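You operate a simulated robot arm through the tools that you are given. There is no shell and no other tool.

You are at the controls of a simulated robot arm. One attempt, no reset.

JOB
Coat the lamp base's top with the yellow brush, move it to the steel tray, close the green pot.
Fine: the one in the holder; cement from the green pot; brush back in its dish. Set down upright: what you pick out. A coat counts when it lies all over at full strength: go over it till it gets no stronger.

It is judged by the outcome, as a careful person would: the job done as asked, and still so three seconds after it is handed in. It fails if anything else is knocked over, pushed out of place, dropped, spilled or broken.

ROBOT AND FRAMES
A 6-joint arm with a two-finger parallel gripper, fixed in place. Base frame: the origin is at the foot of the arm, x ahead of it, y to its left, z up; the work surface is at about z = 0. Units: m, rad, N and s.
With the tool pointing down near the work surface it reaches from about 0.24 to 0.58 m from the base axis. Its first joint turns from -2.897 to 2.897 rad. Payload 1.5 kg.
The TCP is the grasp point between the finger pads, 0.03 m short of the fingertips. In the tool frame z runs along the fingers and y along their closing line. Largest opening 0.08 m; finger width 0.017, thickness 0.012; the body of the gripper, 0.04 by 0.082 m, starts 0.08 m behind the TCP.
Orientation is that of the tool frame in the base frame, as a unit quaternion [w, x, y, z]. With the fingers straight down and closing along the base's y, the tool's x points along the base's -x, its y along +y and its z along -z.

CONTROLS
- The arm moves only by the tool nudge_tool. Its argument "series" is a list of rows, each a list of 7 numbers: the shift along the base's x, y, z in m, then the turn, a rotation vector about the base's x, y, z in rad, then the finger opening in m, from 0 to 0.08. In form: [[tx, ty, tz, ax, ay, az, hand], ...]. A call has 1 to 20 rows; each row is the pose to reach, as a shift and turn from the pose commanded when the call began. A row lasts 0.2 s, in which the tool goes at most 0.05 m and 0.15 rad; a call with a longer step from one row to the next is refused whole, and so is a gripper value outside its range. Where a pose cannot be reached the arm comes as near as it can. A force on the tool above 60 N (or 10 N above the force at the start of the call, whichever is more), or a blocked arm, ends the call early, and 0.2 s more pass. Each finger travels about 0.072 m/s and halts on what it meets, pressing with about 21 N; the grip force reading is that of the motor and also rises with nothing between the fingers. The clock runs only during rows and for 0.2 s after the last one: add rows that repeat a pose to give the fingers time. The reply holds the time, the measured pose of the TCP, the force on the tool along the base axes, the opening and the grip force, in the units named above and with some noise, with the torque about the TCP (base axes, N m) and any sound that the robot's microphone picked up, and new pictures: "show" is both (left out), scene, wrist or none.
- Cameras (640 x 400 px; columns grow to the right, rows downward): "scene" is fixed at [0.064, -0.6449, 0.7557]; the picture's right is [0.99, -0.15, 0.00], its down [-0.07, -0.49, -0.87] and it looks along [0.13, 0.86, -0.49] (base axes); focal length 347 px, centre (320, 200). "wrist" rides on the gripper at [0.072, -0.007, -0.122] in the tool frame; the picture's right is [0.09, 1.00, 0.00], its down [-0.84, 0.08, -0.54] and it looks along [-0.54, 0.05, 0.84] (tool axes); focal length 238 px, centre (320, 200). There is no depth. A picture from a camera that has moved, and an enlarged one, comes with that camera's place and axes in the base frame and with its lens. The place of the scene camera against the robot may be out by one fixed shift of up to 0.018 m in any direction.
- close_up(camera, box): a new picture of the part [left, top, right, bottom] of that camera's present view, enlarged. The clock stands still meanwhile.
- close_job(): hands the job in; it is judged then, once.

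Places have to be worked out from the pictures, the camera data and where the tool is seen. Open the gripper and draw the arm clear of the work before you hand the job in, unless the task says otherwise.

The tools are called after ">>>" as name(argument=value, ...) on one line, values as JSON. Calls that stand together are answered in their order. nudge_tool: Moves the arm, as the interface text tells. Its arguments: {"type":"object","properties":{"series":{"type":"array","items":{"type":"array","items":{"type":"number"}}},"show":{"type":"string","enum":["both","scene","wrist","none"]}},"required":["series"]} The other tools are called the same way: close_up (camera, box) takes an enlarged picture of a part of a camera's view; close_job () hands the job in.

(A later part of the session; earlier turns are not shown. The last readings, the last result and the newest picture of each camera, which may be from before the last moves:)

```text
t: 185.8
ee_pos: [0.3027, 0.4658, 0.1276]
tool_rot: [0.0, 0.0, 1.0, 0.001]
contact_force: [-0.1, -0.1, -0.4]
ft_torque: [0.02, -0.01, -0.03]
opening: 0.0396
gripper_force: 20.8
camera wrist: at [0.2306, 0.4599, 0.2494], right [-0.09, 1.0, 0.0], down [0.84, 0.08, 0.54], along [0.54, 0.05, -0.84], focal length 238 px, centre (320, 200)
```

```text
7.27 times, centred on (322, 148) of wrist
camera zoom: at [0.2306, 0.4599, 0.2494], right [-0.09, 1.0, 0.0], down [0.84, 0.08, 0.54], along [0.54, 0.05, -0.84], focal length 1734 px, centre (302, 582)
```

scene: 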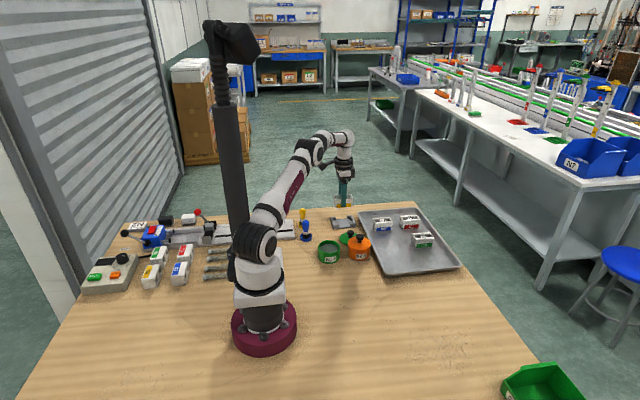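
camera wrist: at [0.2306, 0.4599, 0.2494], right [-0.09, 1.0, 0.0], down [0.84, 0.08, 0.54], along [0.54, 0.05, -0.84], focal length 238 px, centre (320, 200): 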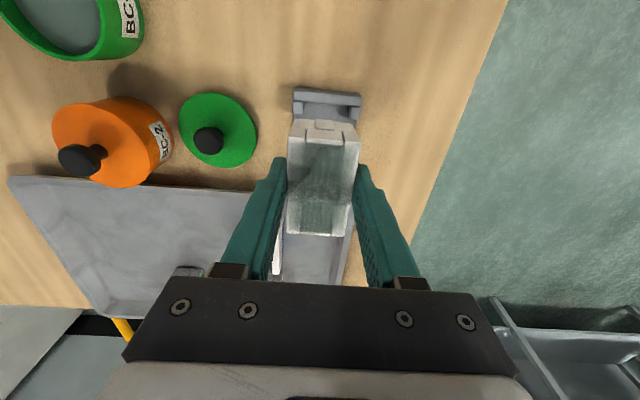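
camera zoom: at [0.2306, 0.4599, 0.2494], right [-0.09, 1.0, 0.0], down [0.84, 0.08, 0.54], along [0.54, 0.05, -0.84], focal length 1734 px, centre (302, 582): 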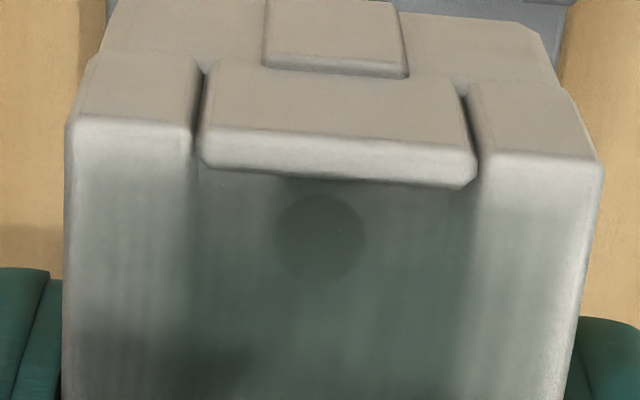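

The film looks even across the label, though the outermost strips toward the far end are paler. I'll zoom in on the label ends and the edges to see how far the film really reaches.

>>> close_up(camera="wrist", box=[282, 175, 308, 195])

>>> close_up(camera="wrist", box=[334, 175, 360, 195])

>>> close_up(camera="wrist", box=[325, 205, 355, 240])

>>> close_up(camera="wrist", box=[282, 205, 312, 240])

```text
16.00 times, centred on (295, 185) of wrist
camera zoom: at [0.2306, 0.4599, 0.2494], right [-0.09, 1.0, 0.0], down [0.84, 0.08, 0.54], along [0.54, 0.05, -0.84], focal length 3814 px, centre (720, 440)
```

zoom: 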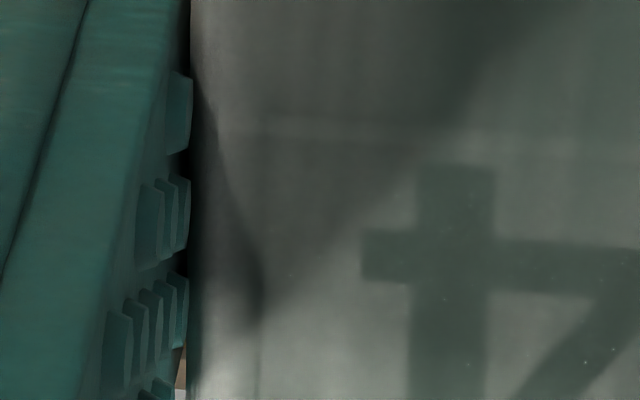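

```text
16.00 times, centred on (347, 185) of wrist
camera zoom: at [0.2306, 0.4599, 0.2494], right [-0.09, 1.0, 0.0], down [0.84, 0.08, 0.54], along [0.54, 0.05, -0.84], focal length 3814 px, centre (-112, 440)
```

zoom: 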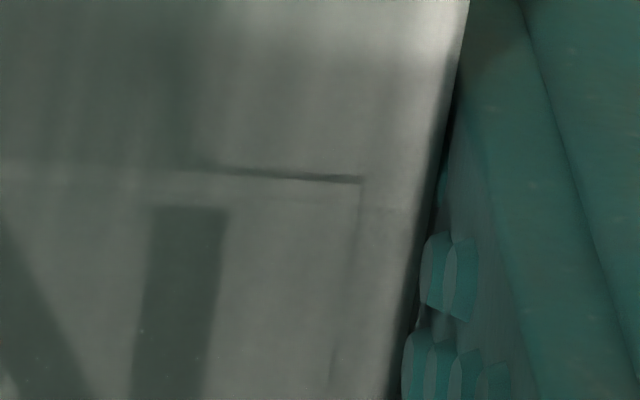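

```text
11.43 times, centred on (340, 222) of wrist
camera zoom: at [0.2306, 0.4599, 0.2494], right [-0.09, 1.0, 0.0], down [0.84, 0.08, 0.54], along [0.54, 0.05, -0.84], focal length 2724 px, centre (91, -57)
```

zoom: 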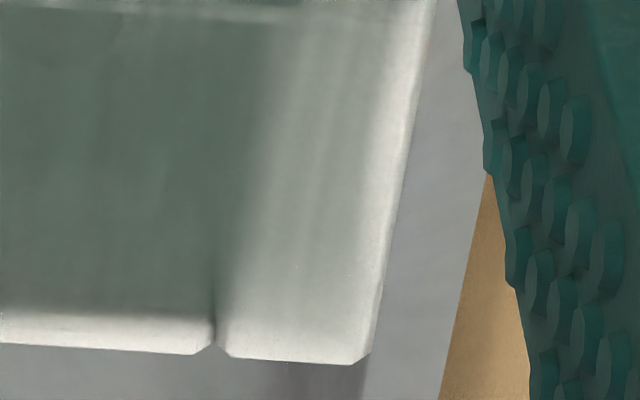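

```text
11.43 times, centred on (297, 222) of wrist
camera zoom: at [0.2306, 0.4599, 0.2494], right [-0.09, 1.0, 0.0], down [0.84, 0.08, 0.54], along [0.54, 0.05, -0.84], focal length 2724 px, centre (583, -57)
```

zoom: 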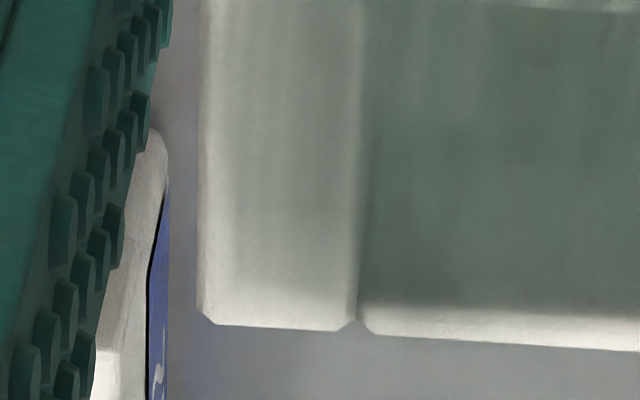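

Close up, the far -y rail shows what full strength looks like: even film to about 2 mm from the edge. The far +y rail is clearly paler in its outer half, so the coat isn't complete. I'll set N4 back in the holder by reversing the same path and finish that side properly.

>>> nudge_tool(series=[[0.004, 0.004, 0.0, 0, 0, 0, 0.02], [0.004, 0.004, -0.02, 0, 0, 0, 0.02], [0.004, 0.004, -0.04, 0, 0, 0, 0.02], [0.004, 0.004, -0.055, 0, 0, 0, 0.02], [0.004, 0.004, -0.067, 0, 0, 0, 0.02], [0.004, 0.004, -0.075, 0, 0, 0, 0.02], [0.004, 0.004, -0.0793, 0, 0, 0, 0.02], [0.004, 0.004, -0.0793, 0, 0, 0, 0.02]], show="wrist")

>>> close_up(camera="scene", box=[325, 185, 365, 235])

```text
t: 187.6
ee_pos: [0.3071, 0.4696, 0.0479]
tool_rot: [0.0, 0.0, 1.0, 0.0]
contact_force: [-0.1, 0.9, -0.8]
ft_torque: [0.0, 0.0, 0.01]
opening: 0.0394
gripper_force: 20.8
camera wrist: at [0.2339, 0.463, 0.1692], right [-0.09, 1.0, 0.0], down [0.84, 0.08, 0.54], along [0.54, 0.05, -0.84], focal length 238 px, centre (320, 200)
```

wrist: 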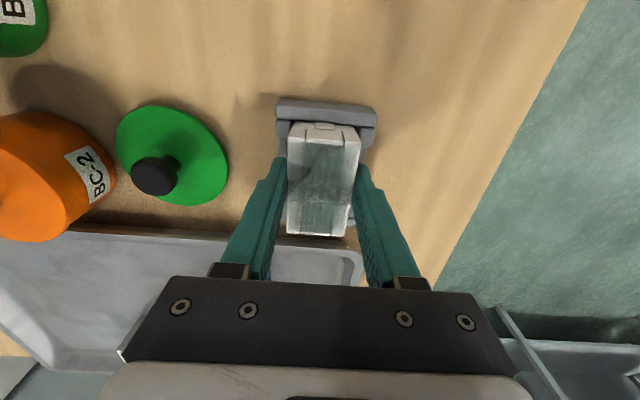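

```text
8.00 times, centred on (345, 210) of scene
camera zoom: at [0.064, -0.6449, 0.7557], right [0.99, -0.15, 0.0], down [-0.07, -0.49, -0.87], along [0.13, 0.86, -0.49], focal length 2773 px, centre (120, 120)
```

zoom: 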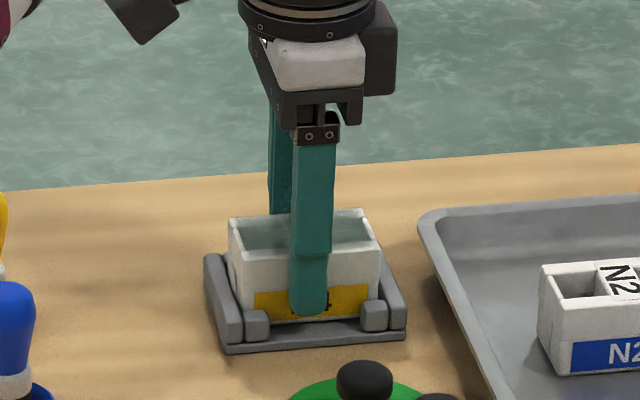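

N4 is back in the holder. I'll release it, rise, and go above the yellow brush again.

>>> nudge_tool(series=[[0, 0, -0.0002, 0, 0, 0, 0.045], [0, 0, -0.0002, 0, 0, 0, 0.06], [0, 0, -0.0002, 0, 0, 0, 0.066], [0, 0, 0.03, 0, 0, 0, 0.066], [0, 0, 0.07, 0, 0, 0, 0.066], [-0.04, 0.003, 0.09, 0, 0, 0, 0.066], [-0.085, 0.006, 0.09, 0, 0, 0, 0.06], [-0.13, 0.009, 0.09, 0, 0, 0, 0.06], [-0.154, 0.011, 0.09, 0, 0, 0, 0.06], [-0.154, 0.011, 0.09, 0, 0, 0, 0.06]], show="both")

>>> close_up(camera="wrist", box=[260, 90, 380, 190])

>>> close_up(camera="scene", box=[290, 190, 370, 260])

```text
t: 189.8
ee_pos: [0.1527, 0.4804, 0.1406]
tool_rot: [0.0, 0.0, 1.0, 0.0]
contact_force: [0.2, 0.0, -0.7]
ft_torque: [0.0, 0.04, 0.0]
opening: 0.0601
gripper_force: 0.1
camera wrist: at [0.0804, 0.4748, 0.2603], right [-0.09, 1.0, 0.0], down [0.84, 0.08, 0.54], along [0.54, 0.05, -0.84], focal length 238 px, centre (320, 200)
```

scene: 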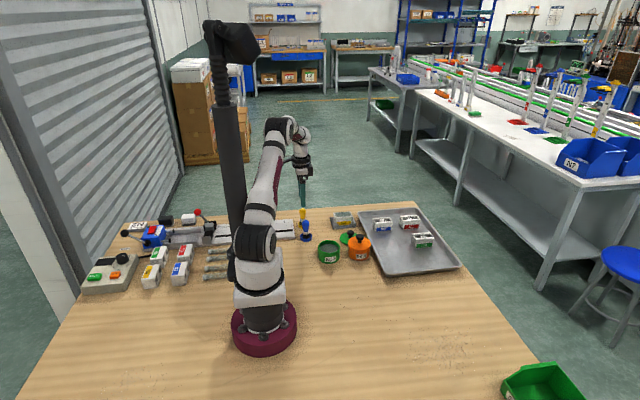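
wrist: 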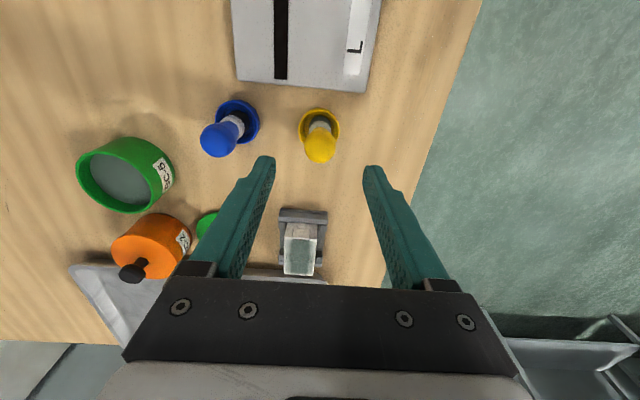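

```text
4.00 times, centred on (320, 140) of wrist
camera zoom: at [0.0804, 0.4748, 0.2603], right [-0.09, 1.0, 0.0], down [0.84, 0.08, 0.54], along [0.54, 0.05, -0.84], focal length 953 px, centre (320, 440)
```

zoom: 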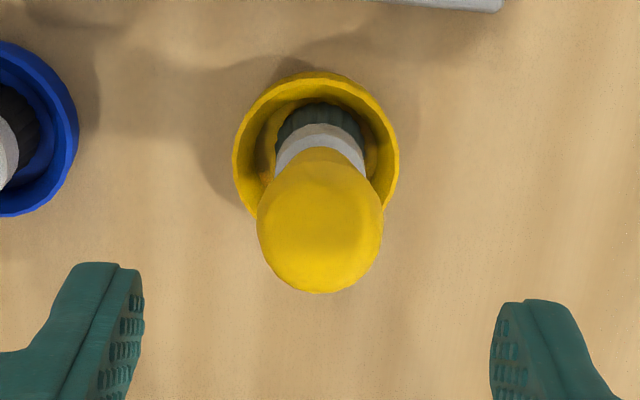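

```text
5.71 times, centred on (330, 225) of scene
camera zoom: at [0.064, -0.6449, 0.7557], right [0.99, -0.15, 0.0], down [-0.07, -0.49, -0.87], along [0.13, 0.86, -0.49], focal length 1980 px, centre (263, 57)
```

zoom: 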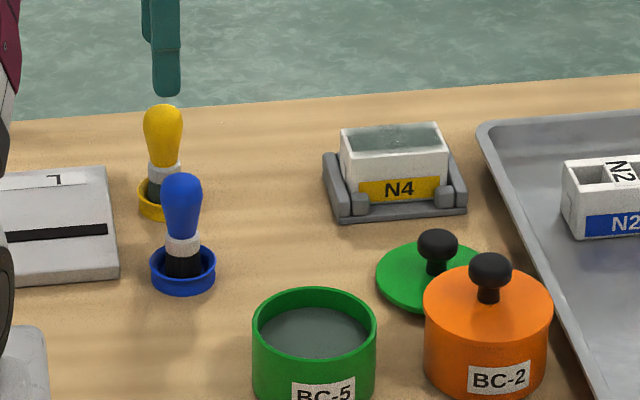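

The brush stands at about (0.153, 0.481), N4 is seated in the holder, and all else is unmoved. I'll descend and grip the brush as before.

>>> nudge_tool(series=[[0.001, 0.0005, -0.03, 0, 0, 0, 0.06], [0.001, 0.0005, -0.055, 0, 0, 0, 0.06], [0.001, 0.0005, -0.0716, 0, 0, 0, 0.06], [0.001, 0.0005, -0.0716, 0, 0, 0, 0.06], [0.001, 0.0005, -0.0716, 0, 0, 0, 0.03], [0.001, 0.0005, -0.0716, 0, 0, 0, 0.0], [0.001, 0.0005, -0.0716, 0, 0, 0, 0.0], [0.001, 0.0005, -0.0716, 0, 0, 0, 0.0]], show="wrist")

```text
t: 191.6
ee_pos: [0.1529, 0.4785, 0.0679]
tool_rot: [0.0, 0.0, 1.0, -0.001]
contact_force: [-0.4, 0.4, 0.8]
ft_torque: [0.02, 0.01, -0.02]
opening: 0.0265
gripper_force: 21.1
camera wrist: at [0.0812, 0.4742, 0.1876], right [-0.09, 1.0, 0.0], down [0.84, 0.08, 0.54], along [0.54, 0.05, -0.84], focal length 238 px, centre (320, 200)
```

wrist: 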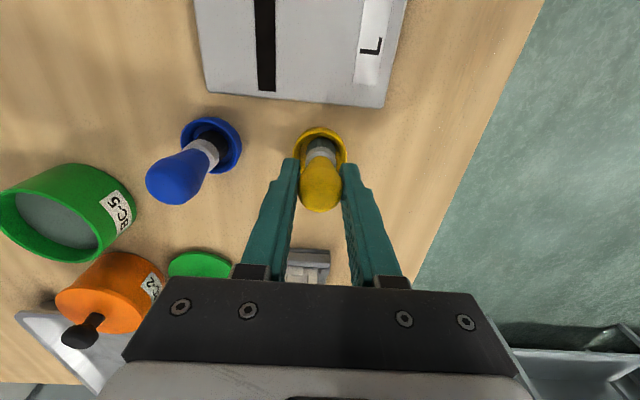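

Gripped at full extension. I'll carry it to the pot and dip with a light touch and dwell.

>>> nudge_tool(series=[[0, 0, 0.03, 0, 0, 0, 0.0], [0, 0, 0.07, 0, 0, 0, 0.0], [0, 0, 0.105, 0, 0, 0, 0.0], [0.01, -0.034, 0.11, 0, 0, 0, 0.0], [0.02, -0.068, 0.11, 0, 0, 0, 0.0], [0.031, -0.102, 0.11, 0, 0, 0, 0.0], [0.042, -0.136, 0.11, 0, 0, 0, 0.0], [0.052, -0.17, 0.11, 0, 0, 0, 0.0], [0.0618, -0.2054, 0.105, 0, 0, 0, 0.0], [0.0618, -0.2054, 0.07, 0, 0, 0, 0.0], [0.0618, -0.2054, 0.04, 0, 0, 0, 0.0], [0.0618, -0.2054, 0.031, 0, 0, 0, 0.0], [0.0618, -0.2054, 0.0295, 0, 0, 0, 0.0], [0.0618, -0.2054, 0.0285, 0, 0, 0, 0.0], [0.0618, -0.2054, 0.028, 0, 0, 0, 0.0], [0.0618, -0.2024, 0.0278, 0, 0, 0, 0.0], [0.0618, -0.2054, 0.0277, 0, 0, 0, 0.0], [0.0618, -0.2084, 0.0276, 0, 0, 0, 0.0], [0.0618, -0.2054, 0.0275, 0, 0, 0, 0.0]], show="none")

>>> close_up(camera="scene", box=[305, 210, 355, 265])

```text
t: 195.6
ee_pos: [0.2147, 0.2756, 0.0958]
tool_rot: [0.0, -0.001, 1.0, 0.001]
contact_force: [-0.1, 0.3, -0.8]
ft_torque: [-0.01, 0.02, -0.01]
opening: 0.0264
gripper_force: 21.0
```

```text
7.27 times, centred on (330, 238) of scene
camera zoom: at [0.064, -0.6449, 0.7557], right [0.99, -0.15, 0.0], down [-0.07, -0.49, -0.87], along [0.13, 0.86, -0.49], focal length 2521 px, centre (247, -73)
```

zoom: 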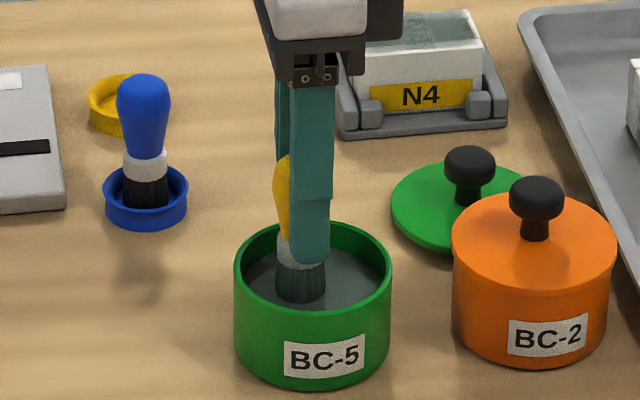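

No contact force registered; I'll lower in small steps until it touches.

>>> nudge_tool(series=[[0, 0, -0.0006, 0, 0, 0, 0.0], [0, 0, -0.001, 0, 0, 0, 0.0], [0, 0, -0.001, 0, 0, 0, 0.0]], show="none")

```text
t: 196.4
ee_pos: [0.2149, 0.2746, 0.0944]
tool_rot: [0.001, 0.0, 1.0, 0.002]
contact_force: [-1.1, 0.6, 16.6]
ft_torque: [0.01, 0.0, -0.05]
opening: 0.0263
gripper_force: 20.8
```

Firm contact. I'll ease, dwell briefly, and carry to the far +y rail with a small 0.05 rad outward tilt while the brush is fresh.

>>> nudge_tool(series=[[0, 0, 0.0005, 0, 0, 0, 0.0], [0, 0, 0.0005, 0, 0, 0, 0.0], [0, 0, 0.04, 0, 0, 0, 0.0], [0, 0, 0.075, 0, 0, 0, 0.0], [0.017, 0.036, 0.078, 0, 0, 0, 0.0], [0.034, 0.072, 0.078, 0, 0, 0, 0.0], [0.051, 0.108, 0.076, 0, 0, 0, 0.0], [0.068, 0.144, 0.07, 0, 0, 0, 0.0], [0.0852, 0.1743, 0.06, 0.0205, -0.0143, 0, 0.0], [0.1034, 0.2048, 0.042, 0.041, -0.0286, 0, 0.0], [0.1034, 0.2048, 0.022, 0.041, -0.0286, 0, 0.0], [0.1034, 0.2048, 0.016, 0.041, -0.0286, 0, 0.0], [0.1034, 0.2048, 0.015, 0.041, -0.0286, 0, 0.0]], show="wrist")

>>> close_up(camera="scene", box=[325, 190, 365, 230])

>>> close_up(camera="wrist", box=[270, 70, 370, 190])

```text
t: 199.2
ee_pos: [0.3187, 0.4814, 0.1084]
tool_rot: [0.014, 0.001, 1.0, 0.021]
contact_force: [-0.1, -0.1, 0.3]
ft_torque: [-0.08, 0.04, 0.01]
opening: 0.0264
gripper_force: 20.6
camera wrist: at [0.2432, 0.4692, 0.2268], right [-0.09, 0.99, 0.04], down [0.82, 0.05, 0.57], along [0.56, 0.08, -0.82], focal length 238 px, centre (320, 200)
```

wrist: 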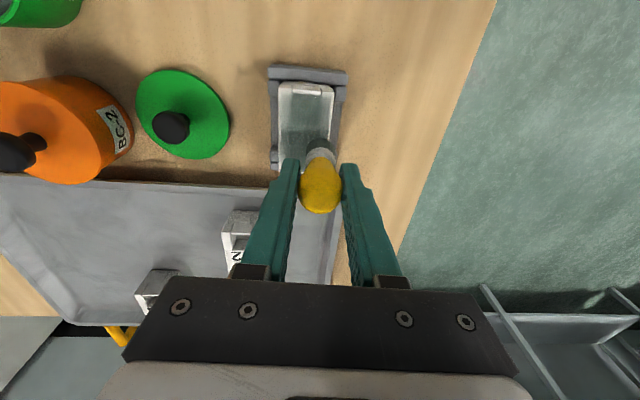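

```text
10.00 times, centred on (345, 210) of scene
camera zoom: at [0.064, -0.6449, 0.7557], right [0.99, -0.15, 0.0], down [-0.07, -0.49, -0.87], along [0.13, 0.86, -0.49], focal length 3466 px, centre (70, 100)
```

zoom: 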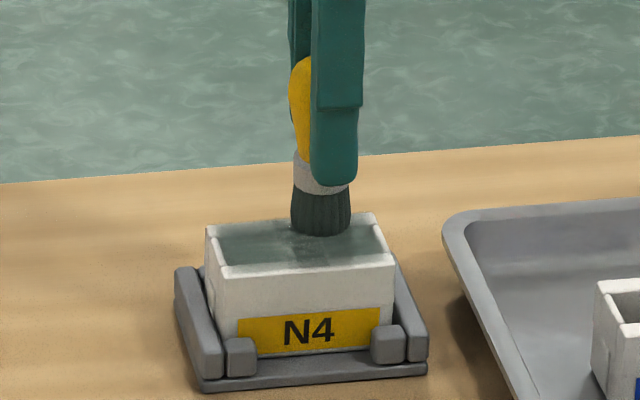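

```text
3.33 times, centred on (320, 130) of wrist
camera zoom: at [0.2432, 0.4692, 0.2268], right [-0.09, 0.99, 0.04], down [0.82, 0.05, 0.57], along [0.56, 0.08, -0.82], focal length 794 px, centre (320, 433)
```

zoom: 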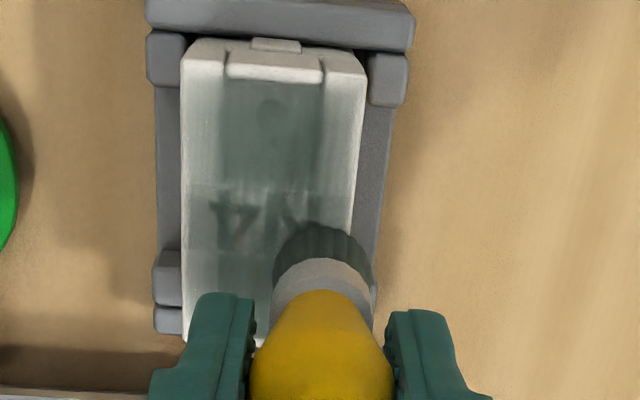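

The brush is over the +y rail, just touching. I'll zigzag in short y-strokes along the far +y rail out to the corner and across the far end.

>>> nudge_tool(series=[[0, -0.005, -0.0005, 0, 0, 0, 0.0], [0, 0.004, -0.0006, 0, 0, 0, 0.0], [0.004, 0.004, -0.0006, 0, 0, 0, 0.0], [0.004, -0.005, -0.0007, 0, 0, 0, 0.0], [0.008, -0.005, -0.0007, 0, 0, 0, 0.0], [0.008, 0.004, -0.0008, 0, 0, 0, 0.0], [0.012, 0.004, -0.0008, 0, 0, 0, 0.0], [0.012, -0.005, -0.0009, 0, 0, 0, 0.0], [0.016, -0.005, -0.0009, 0, 0, 0, 0.0], [0.016, 0.004, -0.001, 0, 0, 0, 0.0], [0.018, 0.002, -0.001, 0, 0, 0, 0.0], [0.018, -0.005, -0.0011, 0, 0, 0, 0.0], [0.018, -0.013, -0.0011, 0, 0, 0, 0.0], [0.018, -0.021, -0.0012, 0, 0, 0, 0.0], [0.018, -0.013, -0.0012, 0, 0, 0, 0.0], [0.018, -0.005, -0.0013, 0, 0, 0, 0.0], [0.018, 0.002, -0.0013, 0, 0, 0, 0.0], [0.012, 0.004, -0.0014, 0, 0, 0, 0.0], [0.012, -0.005, -0.0014, 0, 0, 0, 0.0], [0.006, 0.003, -0.0015, 0, 0, 0, 0.0]], show="none")

>>> close_up(camera="scene", box=[325, 190, 365, 230])

```text
t: 203.4
ee_pos: [0.324, 0.4825, 0.1081]
tool_rot: [0.014, 0.001, 1.0, 0.021]
contact_force: [-0.1, -0.5, 1.0]
ft_torque: [-0.03, -0.02, 0.01]
opening: 0.0264
gripper_force: 21.5
```

```text
10.00 times, centred on (345, 210) of scene
camera zoom: at [0.064, -0.6449, 0.7557], right [0.99, -0.15, 0.0], down [-0.07, -0.49, -0.87], along [0.13, 0.86, -0.49], focal length 3466 px, centre (70, 100)
```

zoom: 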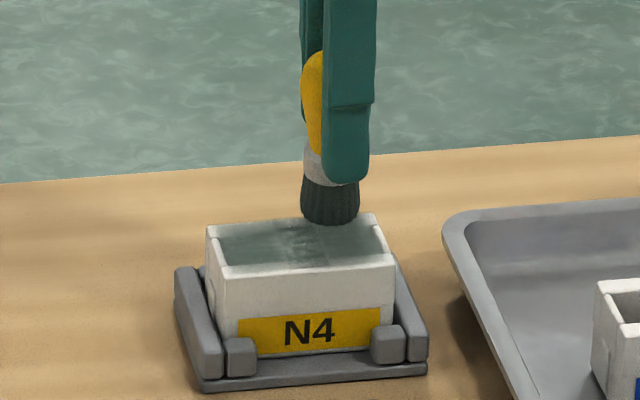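

The far part of the top looks darker now. I'll return to vertical and zigzag along the rest of the +y rail to the near end.

>>> nudge_tool(series=[[-0.012, -0.002, 0.003, -0.041, 0.0286, 0, 0.0], [-0.014, -0.0055, -0.0005, -0.041, 0.0286, 0, 0.0], [-0.014, 0.0025, -0.0006, -0.041, 0.0286, 0, 0.0], [-0.018, 0.0025, -0.0007, -0.041, 0.0286, 0, 0.0], [-0.018, -0.0055, -0.0007, -0.041, 0.0286, 0, 0.0], [-0.022, -0.0055, -0.0008, -0.041, 0.0286, 0, 0.0], [-0.022, 0.0025, -0.0008, -0.041, 0.0286, 0, 0.0], [-0.026, 0.0025, -0.0009, -0.041, 0.0286, 0, 0.0], [-0.026, -0.0055, -0.0009, -0.041, 0.0286, 0, 0.0], [-0.03, -0.0055, -0.001, -0.041, 0.0286, 0, 0.0], [-0.03, 0.0025, -0.001, -0.041, 0.0286, 0, 0.0], [-0.034, 0.0025, -0.0011, -0.041, 0.0286, 0, 0.0], [-0.034, -0.0055, -0.0011, -0.041, 0.0286, 0, 0.0], [-0.038, -0.0055, -0.0012, -0.041, 0.0286, 0, 0.0], [-0.038, 0.0025, -0.0012, -0.041, 0.0286, 0, 0.0], [-0.042, 0.0025, -0.0013, -0.041, 0.0286, 0, 0.0], [-0.042, -0.0055, -0.0013, -0.041, 0.0286, 0, 0.0], [-0.046, -0.0055, -0.0014, -0.041, 0.0286, 0, 0.0], [-0.046, 0.0025, -0.0014, -0.041, 0.0286, 0, 0.0], [-0.046, -0.004, -0.0015, -0.041, 0.0286, 0, 0.0]], show="none")

>>> nudge_tool(series=[[0.0, -0.005, 0.02, 0, 0, 0, 0.0], [0.005, -0.02, 0.035, 0, 0, 0, 0.0], [0.03, -0.04, 0.04, 0, 0, 0, 0.0], [0.05, -0.06, 0.04, 0, 0, 0, 0.0], [0.0668, -0.0745, 0.04, 0, 0, 0, 0.0], [0.0668, -0.0745, 0.04, 0, 0, 0, 0.0]], show="wrist")

>>> close_up(camera="wrist", box=[365, 45, 455, 155])

>>> close_up(camera="wrist", box=[380, 115, 420, 150])

>>> close_up(camera="wrist", box=[395, 55, 440, 95])

```text
t: 207.6
ee_pos: [0.2788, 0.478, 0.1066]
tool_rot: [0.0, 0.0, 1.0, 0.001]
contact_force: [-1.1, 1.5, 5.7]
ft_torque: [0.06, 0.08, -0.02]
opening: 0.0262
gripper_force: 21.3
```

```text
t: 209.0
ee_pos: [0.3453, 0.404, 0.1455]
tool_rot: [0.0, -0.001, 1.0, -0.001]
contact_force: [0.8, 0.0, -0.7]
ft_torque: [-0.03, -0.01, -0.02]
opening: 0.0263
gripper_force: 20.6
camera wrist: at [0.2736, 0.3977, 0.2662], right [-0.09, 1.0, 0.0], down [0.84, 0.08, 0.54], along [0.54, 0.05, -0.84], focal length 238 px, centre (320, 200)
```

wrist: 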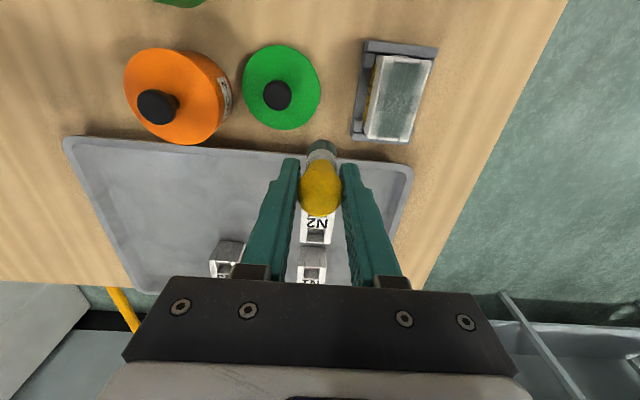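

```text
3.64 times, centred on (410, 100) of wrist
camera zoom: at [0.2736, 0.3977, 0.2662], right [-0.09, 1.0, 0.0], down [0.84, 0.08, 0.54], along [0.54, 0.05, -0.84], focal length 867 px, centre (-7, 564)
```

zoom: 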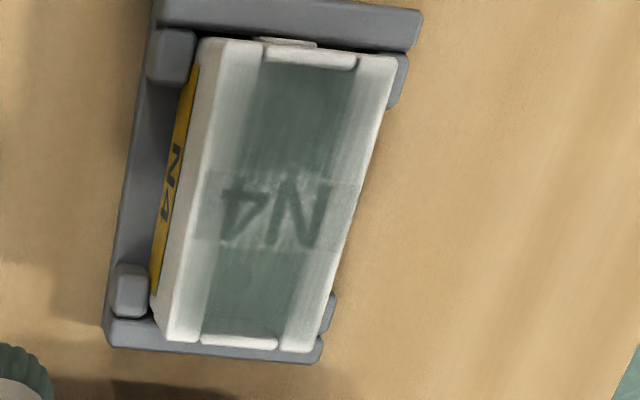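

```text
11.43 times, centred on (400, 132) of wrist
camera zoom: at [0.2736, 0.3977, 0.2662], right [-0.09, 1.0, 0.0], down [0.84, 0.08, 0.54], along [0.54, 0.05, -0.84], focal length 2724 px, centre (-594, 971)
```

zoom: 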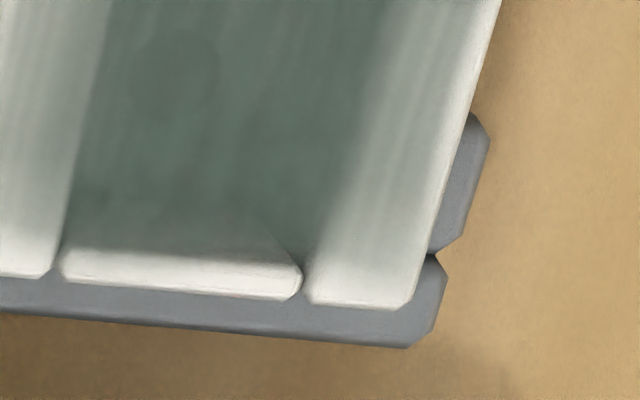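

```text
10.00 times, centred on (418, 75) of wrist
camera zoom: at [0.2736, 0.3977, 0.2662], right [-0.09, 1.0, 0.0], down [0.84, 0.08, 0.54], along [0.54, 0.05, -0.84], focal length 2384 px, centre (-655, 1450)
```

zoom: 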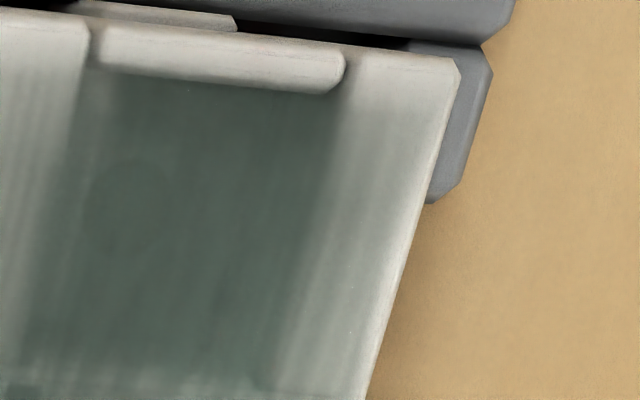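

Again no visible change even where the freshly loaded brush worked first, so the film is at its limit everywhere and the paler rail edges come from lighting. I'm done coating and will take the brush back to its dish.

>>> nudge_tool(series=[[-0.039, 0.015, 0.01, 0, 0, 0, 0.0], [-0.078, 0.03, 0.012, 0, 0, 0, 0.0], [-0.117, 0.045, 0.012, 0, 0, 0, 0.0], [-0.156, 0.06, 0.01, 0, 0, 0, 0.0], [-0.192, 0.0756, 0.0, 0, 0, 0, 0.0], [-0.192, 0.0756, -0.035, 0, 0, 0, 0.0], [-0.192, 0.0756, -0.063, 0, 0, 0, 0.0], [-0.192, 0.0756, -0.063, 0, 0, 0, 0.0]], show="wrist")

>>> close_up(camera="wrist", box=[260, 100, 380, 210])

>>> close_up(camera="scene", box=[290, 190, 330, 235])

```text
t: 210.8
ee_pos: [0.1523, 0.4797, 0.0836]
tool_rot: [0.0, -0.001, 1.0, 0.001]
contact_force: [0.4, -0.3, -1.1]
ft_torque: [0.03, 0.01, 0.0]
opening: 0.0262
gripper_force: 21.5
camera wrist: at [0.0806, 0.4735, 0.204], right [-0.09, 1.0, 0.0], down [0.84, 0.08, 0.54], along [0.54, 0.05, -0.84], focal length 238 px, centre (320, 200)
```

wrist: 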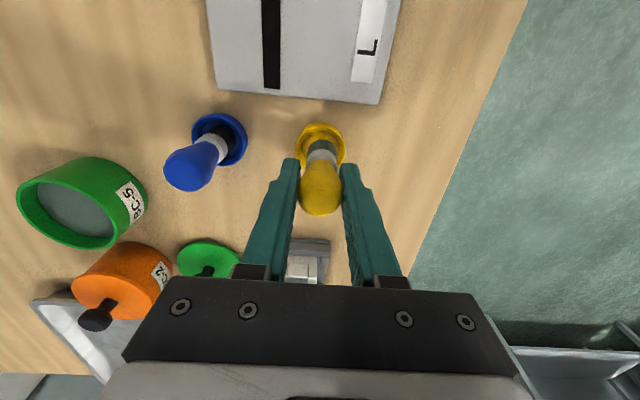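

```text
3.64 times, centred on (320, 155) of wrist
camera zoom: at [0.0806, 0.4735, 0.204], right [-0.09, 1.0, 0.0], down [0.84, 0.08, 0.54], along [0.54, 0.05, -0.84], focal length 867 px, centre (320, 364)
```

zoom: 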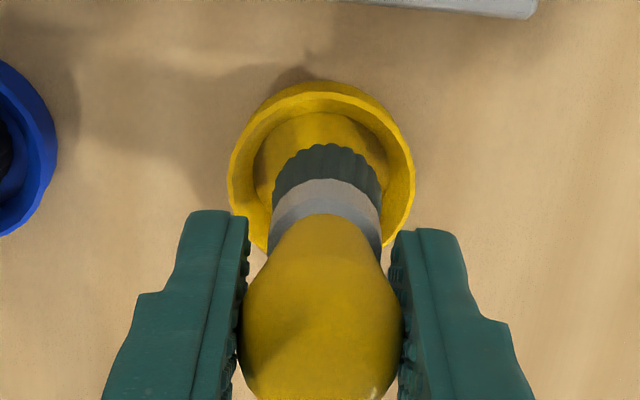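

```text
8.89 times, centred on (310, 212) of scene
camera zoom: at [0.064, -0.6449, 0.7557], right [0.99, -0.15, 0.0], down [-0.07, -0.49, -0.87], along [0.13, 0.86, -0.49], focal length 3081 px, centre (409, 89)
```

zoom: 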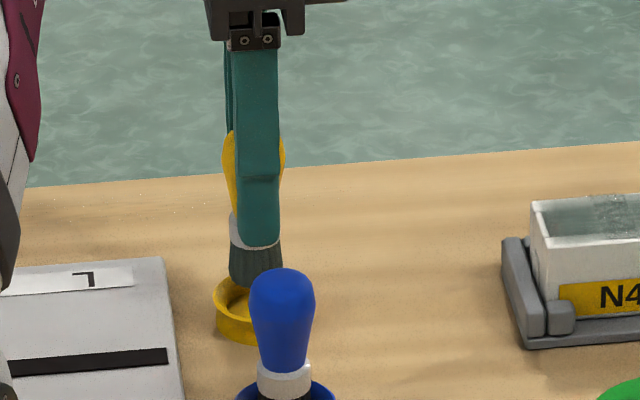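

Aligned over the dish. I'll lower it to the floor.

>>> nudge_tool(series=[[-0.001, 0.0003, -0.008, 0, 0, 0, 0.0], [-0.001, 0.0003, -0.015, 0, 0, 0, 0.0], [-0.001, 0.0003, -0.018, 0, 0, 0, 0.0], [-0.001, 0.0003, -0.018, 0, 0, 0, 0.0]], show="none")

>>> close_up(camera="wrist", box=[260, 100, 380, 210])

```text
t: 211.8
ee_pos: [0.1514, 0.4808, 0.0651]
tool_rot: [0.0, 0.0, 1.0, 0.0]
contact_force: [-0.1, -0.4, -0.6]
ft_torque: [0.01, -0.01, 0.0]
opening: 0.0262
gripper_force: 21.4
```

```text
3.64 times, centred on (320, 155) of wrist
camera zoom: at [0.0797, 0.4742, 0.1855], right [-0.09, 1.0, 0.0], down [0.84, 0.08, 0.54], along [0.54, 0.05, -0.84], focal length 867 px, centre (320, 364)
```

zoom: 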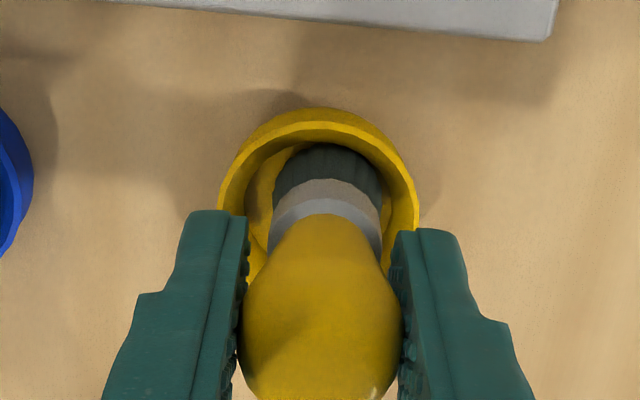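

Well inside the dish. I'll nudge 1 mm toward -y and lower to contact.

>>> nudge_tool(series=[[0.0005, -0.001, -0.001, 0, 0, 0, 0.0], [0.0005, -0.001, -0.002, 0, 0, 0, 0.0], [0.0005, -0.001, -0.0025, 0, 0, 0, 0.0]], show="none")

```text
t: 212.6
ee_pos: [0.154, 0.4799, 0.0631]
tool_rot: [-0.001, 0.0, 1.0, 0.002]
contact_force: [-2.9, 2.9, 16.5]
ft_torque: [0.02, 0.14, -0.02]
opening: 0.0261
gripper_force: 21.5
```

On the floor with 16 N. I'll ease up half a millimetre, open, and check.

>>> nudge_tool(series=[[0, 0, 0.001, 0, 0, 0, 0.0], [0, 0, 0.001, 0, 0, 0, 0.03], [0, 0, 0.001, 0, 0, 0, 0.045], [0, 0, 0.001, 0, 0, 0, 0.06], [0, 0, 0.001, 0, 0, 0, 0.06]], show="none")

>>> close_up(camera="wrist", box=[250, 100, 390, 240])

>>> close_up(camera="scene", box=[290, 195, 330, 240])

```text
t: 213.8
ee_pos: [0.1528, 0.4795, 0.0637]
tool_rot: [0.0, 0.0, 1.0, 0.0]
contact_force: [-0.2, -0.1, 0.2]
ft_torque: [-0.04, 0.01, -0.03]
opening: 0.0599
gripper_force: 0.1
```

```text
2.86 times, centred on (320, 170) of wrist
camera zoom: at [0.0808, 0.4735, 0.184], right [-0.09, 1.0, 0.0], down [0.84, 0.08, 0.54], along [0.54, 0.05, -0.84], focal length 681 px, centre (320, 286)
```

zoom: 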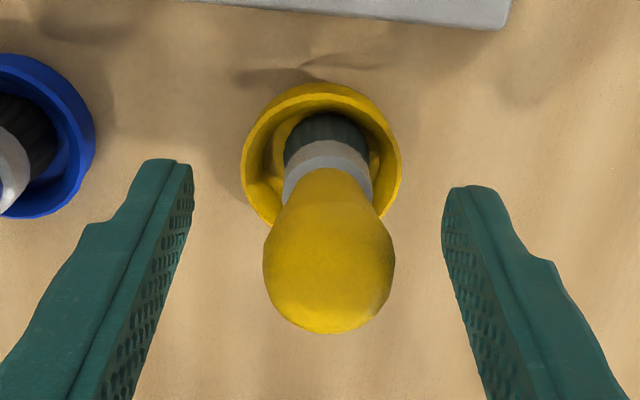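

```text
8.89 times, centred on (310, 218) of scene
camera zoom: at [0.064, -0.6449, 0.7557], right [0.99, -0.15, 0.0], down [-0.07, -0.49, -0.87], along [0.13, 0.86, -0.49], focal length 3081 px, centre (409, 44)
```

zoom: 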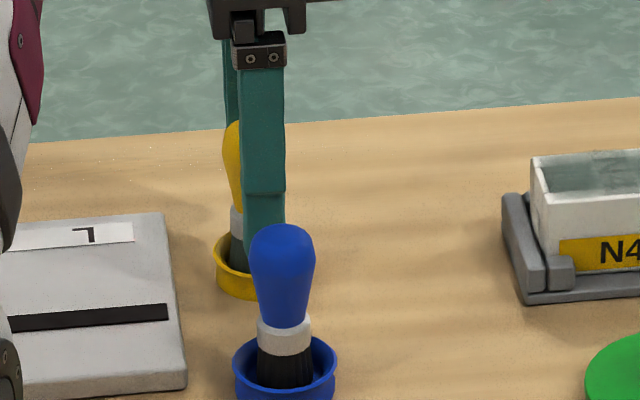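

The brush is upright in its dish. I'll rise and return above N4.

>>> nudge_tool(series=[[0, 0, 0.03, 0, 0, 0, 0.06], [0, 0, 0.065, 0, 0, 0, 0.066], [0.02, -0.001, 0.08, 0, 0, 0, 0.066], [0.06, -0.004, 0.08, 0, 0, 0, 0.066], [0.1, -0.007, 0.07, 0, 0, 0, 0.066], [0.135, -0.009, 0.06, 0, 0, 0, 0.066], [0.1535, -0.0103, 0.041, 0, 0, 0, 0.066], [0.1535, -0.0103, 0.041, 0, 0, 0, 0.066]], show="wrist")

>>> close_up(camera="wrist", box=[240, 60, 400, 200])

>>> close_up(camera="scene", box=[290, 190, 370, 260])

```text
t: 215.6
ee_pos: [0.307, 0.4678, 0.1039]
tool_rot: [0.0, 0.0, 1.0, 0.001]
contact_force: [0.4, 0.8, 0.2]
ft_torque: [0.01, 0.03, -0.01]
opening: 0.0661
gripper_force: 0.0
camera wrist: at [0.2353, 0.4621, 0.2246], right [-0.09, 1.0, 0.0], down [0.84, 0.08, 0.54], along [0.54, 0.05, -0.84], focal length 238 px, centre (320, 200)
```

wrist: 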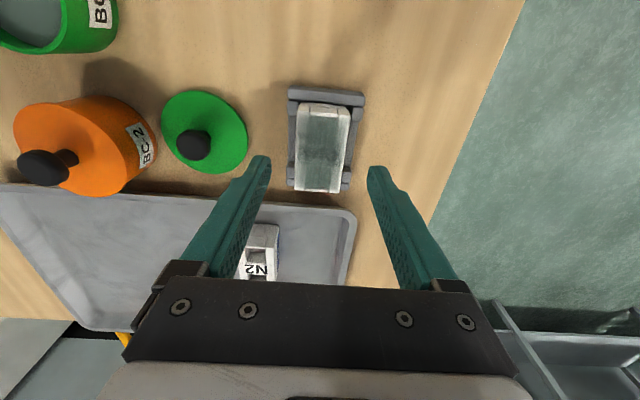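

```text
2.86 times, centred on (320, 130) of wrist
camera zoom: at [0.2353, 0.4621, 0.2246], right [-0.09, 1.0, 0.0], down [0.84, 0.08, 0.54], along [0.54, 0.05, -0.84], focal length 681 px, centre (320, 400)
```

zoom: 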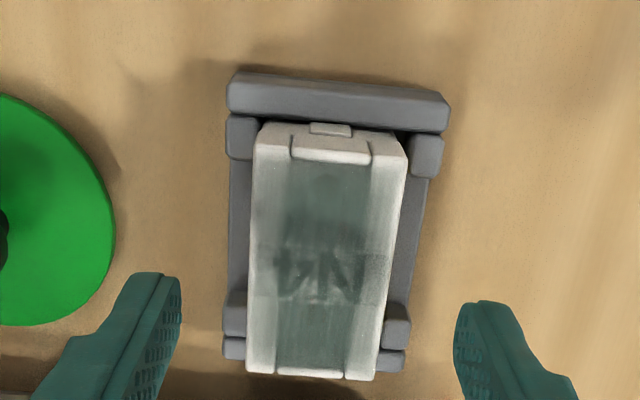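

```text
5.71 times, centred on (330, 225) of scene
camera zoom: at [0.064, -0.6449, 0.7557], right [0.99, -0.15, 0.0], down [-0.07, -0.49, -0.87], along [0.13, 0.86, -0.49], focal length 1980 px, centre (263, 57)
```

zoom: 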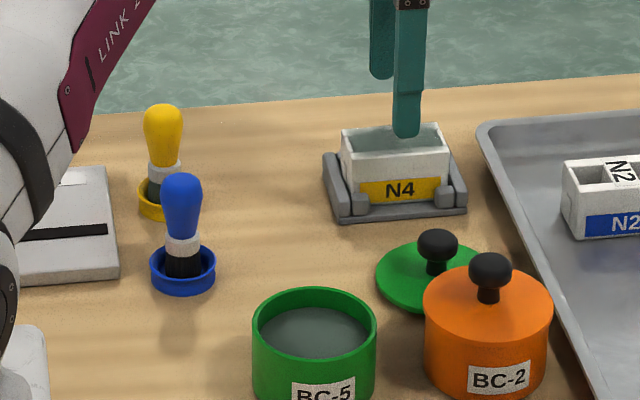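

From this same viewpoint the +y rail looks darker than before the last round, so that round did help. I'll look closer at the present state before deciding.

>>> close_up(camera="wrist", box=[290, 100, 360, 145])

>>> close_up(camera="wrist", box=[288, 150, 358, 195])

>>> close_up(camera="wrist", box=[240, 225, 290, 285])

```text
8.89 times, centred on (325, 122) of wrist
camera zoom: at [0.2353, 0.4621, 0.2246], right [-0.09, 1.0, 0.0], down [0.84, 0.08, 0.54], along [0.54, 0.05, -0.84], focal length 2119 px, centre (276, 889)
```

zoom: 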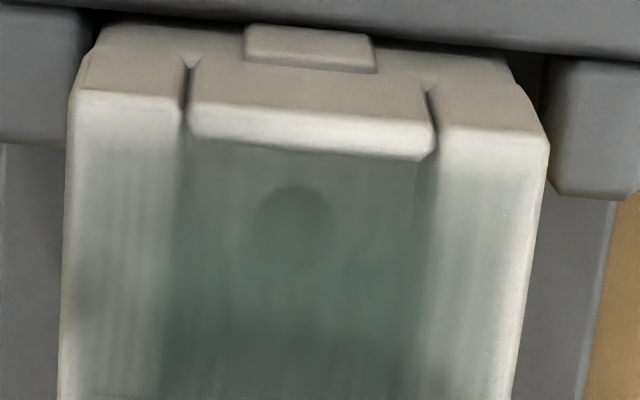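

```text
8.89 times, centred on (323, 172) of wrist
camera zoom: at [0.2353, 0.4621, 0.2246], right [-0.09, 1.0, 0.0], down [0.84, 0.08, 0.54], along [0.54, 0.05, -0.84], focal length 2119 px, centre (293, 444)
```

zoom: 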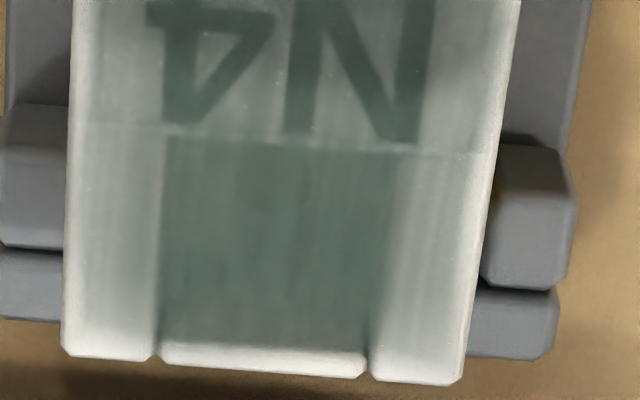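

```text
6.67 times, centred on (265, 255) of wrist
camera zoom: at [0.2353, 0.4621, 0.2246], right [-0.09, 1.0, 0.0], down [0.84, 0.08, 0.54], along [0.54, 0.05, -0.84], focal length 1589 px, centre (687, -167)
```

zoom: 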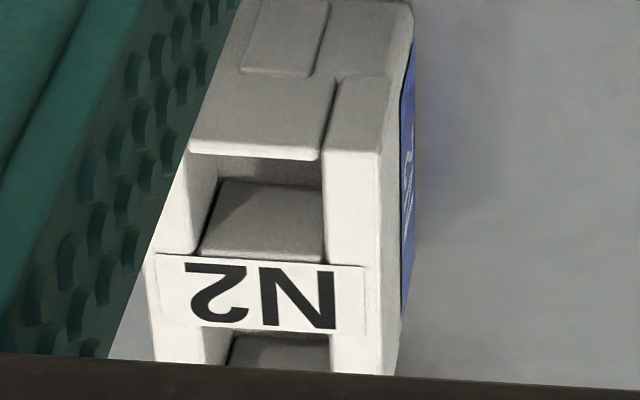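

Against the uncoated N2, N4's rails are well tinted, but the outermost strips (notably +y) are still lighter than the label. The brush centre needs to run right along the edges, and here the far +y edge is beyond reach. I'll move N4 to its final spot in the tray, where every edge is reachable, and finish it there.

>>> nudge_tool(series=[[0.0, 0.0004, -0.02, 0, 0, 0, 0.066], [0.0, 0.0004, -0.04, 0, 0, 0, 0.066], [0.0, 0.0004, -0.0564, 0, 0, 0, 0.066], [0.0, 0.0004, -0.0564, 0, 0, 0, 0.066], [0.0, 0.0004, -0.0564, 0, 0, 0, 0.045], [0.0, 0.0004, -0.0564, 0, 0, 0, 0.03], [0.0, 0.0004, -0.0564, 0, 0, 0, 0.02], [0.0, 0.0004, -0.0564, 0, 0, 0, 0.02]], show="none")

>>> close_up(camera="scene", box=[325, 185, 365, 235])

```text
t: 217.4
ee_pos: [0.3061, 0.4687, 0.0466]
tool_rot: [0.0, 0.001, 1.0, -0.001]
contact_force: [0.0, -0.1, -0.2]
ft_torque: [0.01, 0.0, 0.0]
opening: 0.0393
gripper_force: 20.8
```

```text
8.00 times, centred on (345, 210) of scene
camera zoom: at [0.064, -0.6449, 0.7557], right [0.99, -0.15, 0.0], down [-0.07, -0.49, -0.87], along [0.13, 0.86, -0.49], focal length 2773 px, centre (120, 120)
```

zoom: 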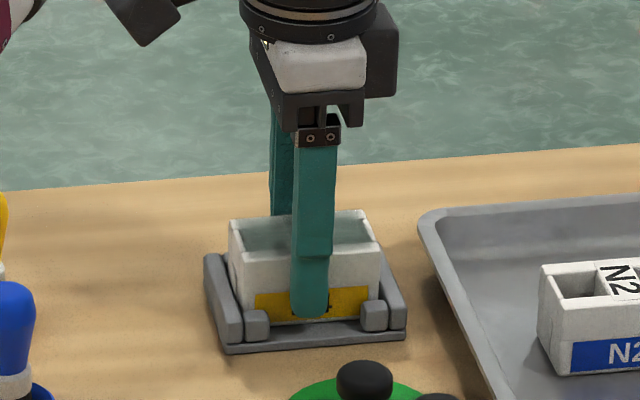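

N4 is gripped. I'll lift it and carry it over the tray to about (0.445, 0.26), well clear of N1–N3.

>>> nudge_tool(series=[[0, 0, 0.01, 0, 0, 0, 0.02], [0, 0, 0.03, 0, 0, 0, 0.02], [-0.002, -0.003, 0.065, 0, 0, 0, 0.02], [-0.004, -0.006, 0.1, 0, 0, 0, 0.02], [0.018, -0.038, 0.1, 0, 0, 0, 0.02], [0.042, -0.073, 0.1, 0, 0, 0, 0.02], [0.066, -0.108, 0.1, 0, 0, 0, 0.02], [0.09, -0.143, 0.1, 0, 0, 0, 0.02], [0.114, -0.178, 0.1, 0, 0, 0, 0.02], [0.136, -0.21, 0.1, 0, 0, 0, 0.02], [0.136, -0.21, 0.06, 0, 0, 0, 0.02], [0.136, -0.21, 0.03, 0, 0, 0, 0.02], [0.136, -0.21, 0.03, 0, 0, 0, 0.02]], show="both")

>>> close_up(camera="scene", box=[350, 195, 470, 285])

```text
t: 220.2
ee_pos: [0.4403, 0.2594, 0.0772]
tool_rot: [0.0, 0.0, 1.0, 0.0]
contact_force: [0.0, -0.2, -0.7]
ft_torque: [0.01, 0.04, 0.0]
opening: 0.0397
gripper_force: 20.5
camera wrist: at [0.3693, 0.2527, 0.1979], right [-0.09, 1.0, 0.0], down [0.84, 0.08, 0.54], along [0.54, 0.05, -0.84], focal length 238 px, centre (320, 200)
```

scene: 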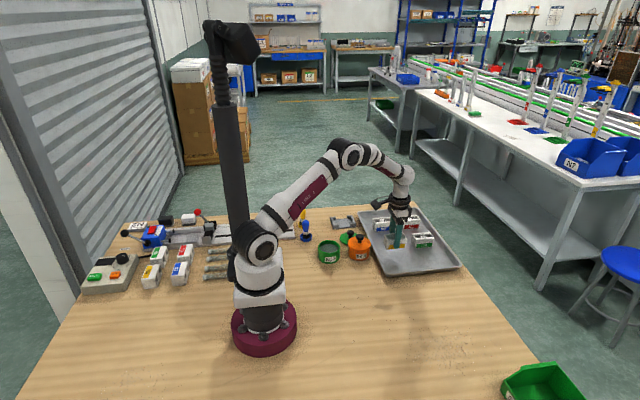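
wrist: 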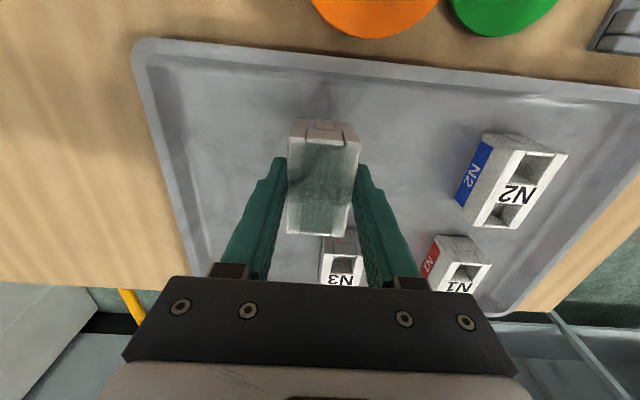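

```text
4.44 times, centred on (410, 240) of scene
camera zoom: at [0.064, -0.6449, 0.7557], right [0.99, -0.15, 0.0], down [-0.07, -0.49, -0.87], along [0.13, 0.86, -0.49], focal length 1540 px, centre (-80, 22)
```

zoom: 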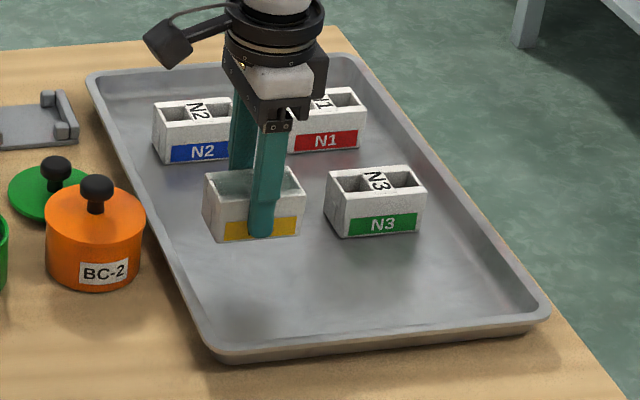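

N4 is level over a clear spot, about 36 mm from N3. I'll lower it in steps until it meets the tray floor.

>>> nudge_tool(series=[[0, 0, -0.012, 0, 0, 0, 0.02], [0, 0, -0.022, 0, 0, 0, 0.02], [0, 0, -0.027, 0, 0, 0, 0.02], [0, 0, -0.029, 0, 0, 0, 0.02]], show="none")

>>> close_up(camera="scene", box=[370, 210, 440, 270])

```text
t: 221.2
ee_pos: [0.4424, 0.2583, 0.0488]
tool_rot: [0.0, 0.001, 1.0, 0.0]
contact_force: [0.0, 1.0, -1.6]
ft_torque: [-0.01, 0.02, 0.01]
opening: 0.0398
gripper_force: 21.2
```

```text
6.67 times, centred on (405, 240) of scene
camera zoom: at [0.064, -0.6449, 0.7557], right [0.99, -0.15, 0.0], down [-0.07, -0.49, -0.87], along [0.13, 0.86, -0.49], focal length 2311 px, centre (-247, -67)
```

zoom: 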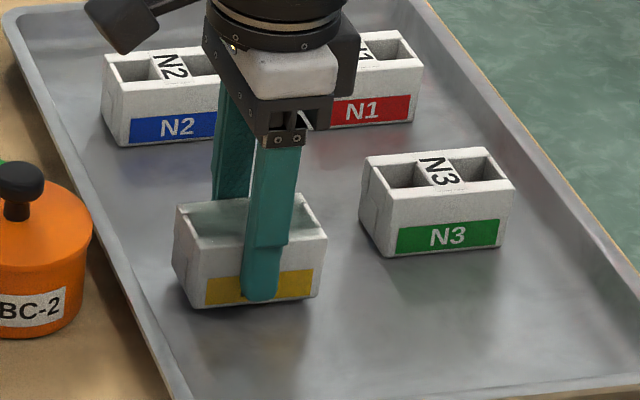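

>>> nudge_tool(series=[[0, 0, -0.0015, 0, 0, 0, 0.02], [0, 0, -0.003, 0, 0, 0, 0.02], [0, 0, -0.003, 0, 0, 0, 0.02]], show="none")

```text
t: 222.0
ee_pos: [0.4412, 0.2584, 0.0455]
tool_rot: [0.0, 0.0, 1.0, -0.001]
contact_force: [0.2, 0.4, -0.6]
ft_torque: [0.0, 0.03, 0.01]
opening: 0.0396
gripper_force: 20.9
```

Not down yet; I'll keep lowering in 1–1.5 mm steps.

>>> nudge_tool(series=[[0, 0, -0.001, 0, 0, 0, 0.02], [0, 0, -0.002, 0, 0, 0, 0.02], [0, 0, -0.002, 0, 0, 0, 0.02]], show="none")

```text
t: 222.8
ee_pos: [0.4426, 0.2598, 0.0443]
tool_rot: [0.001, 0.0, 1.0, 0.0]
contact_force: [-1.8, -1.4, 16.8]
ft_torque: [-0.03, 0.05, -0.03]
opening: 0.0393
gripper_force: 21.3
```

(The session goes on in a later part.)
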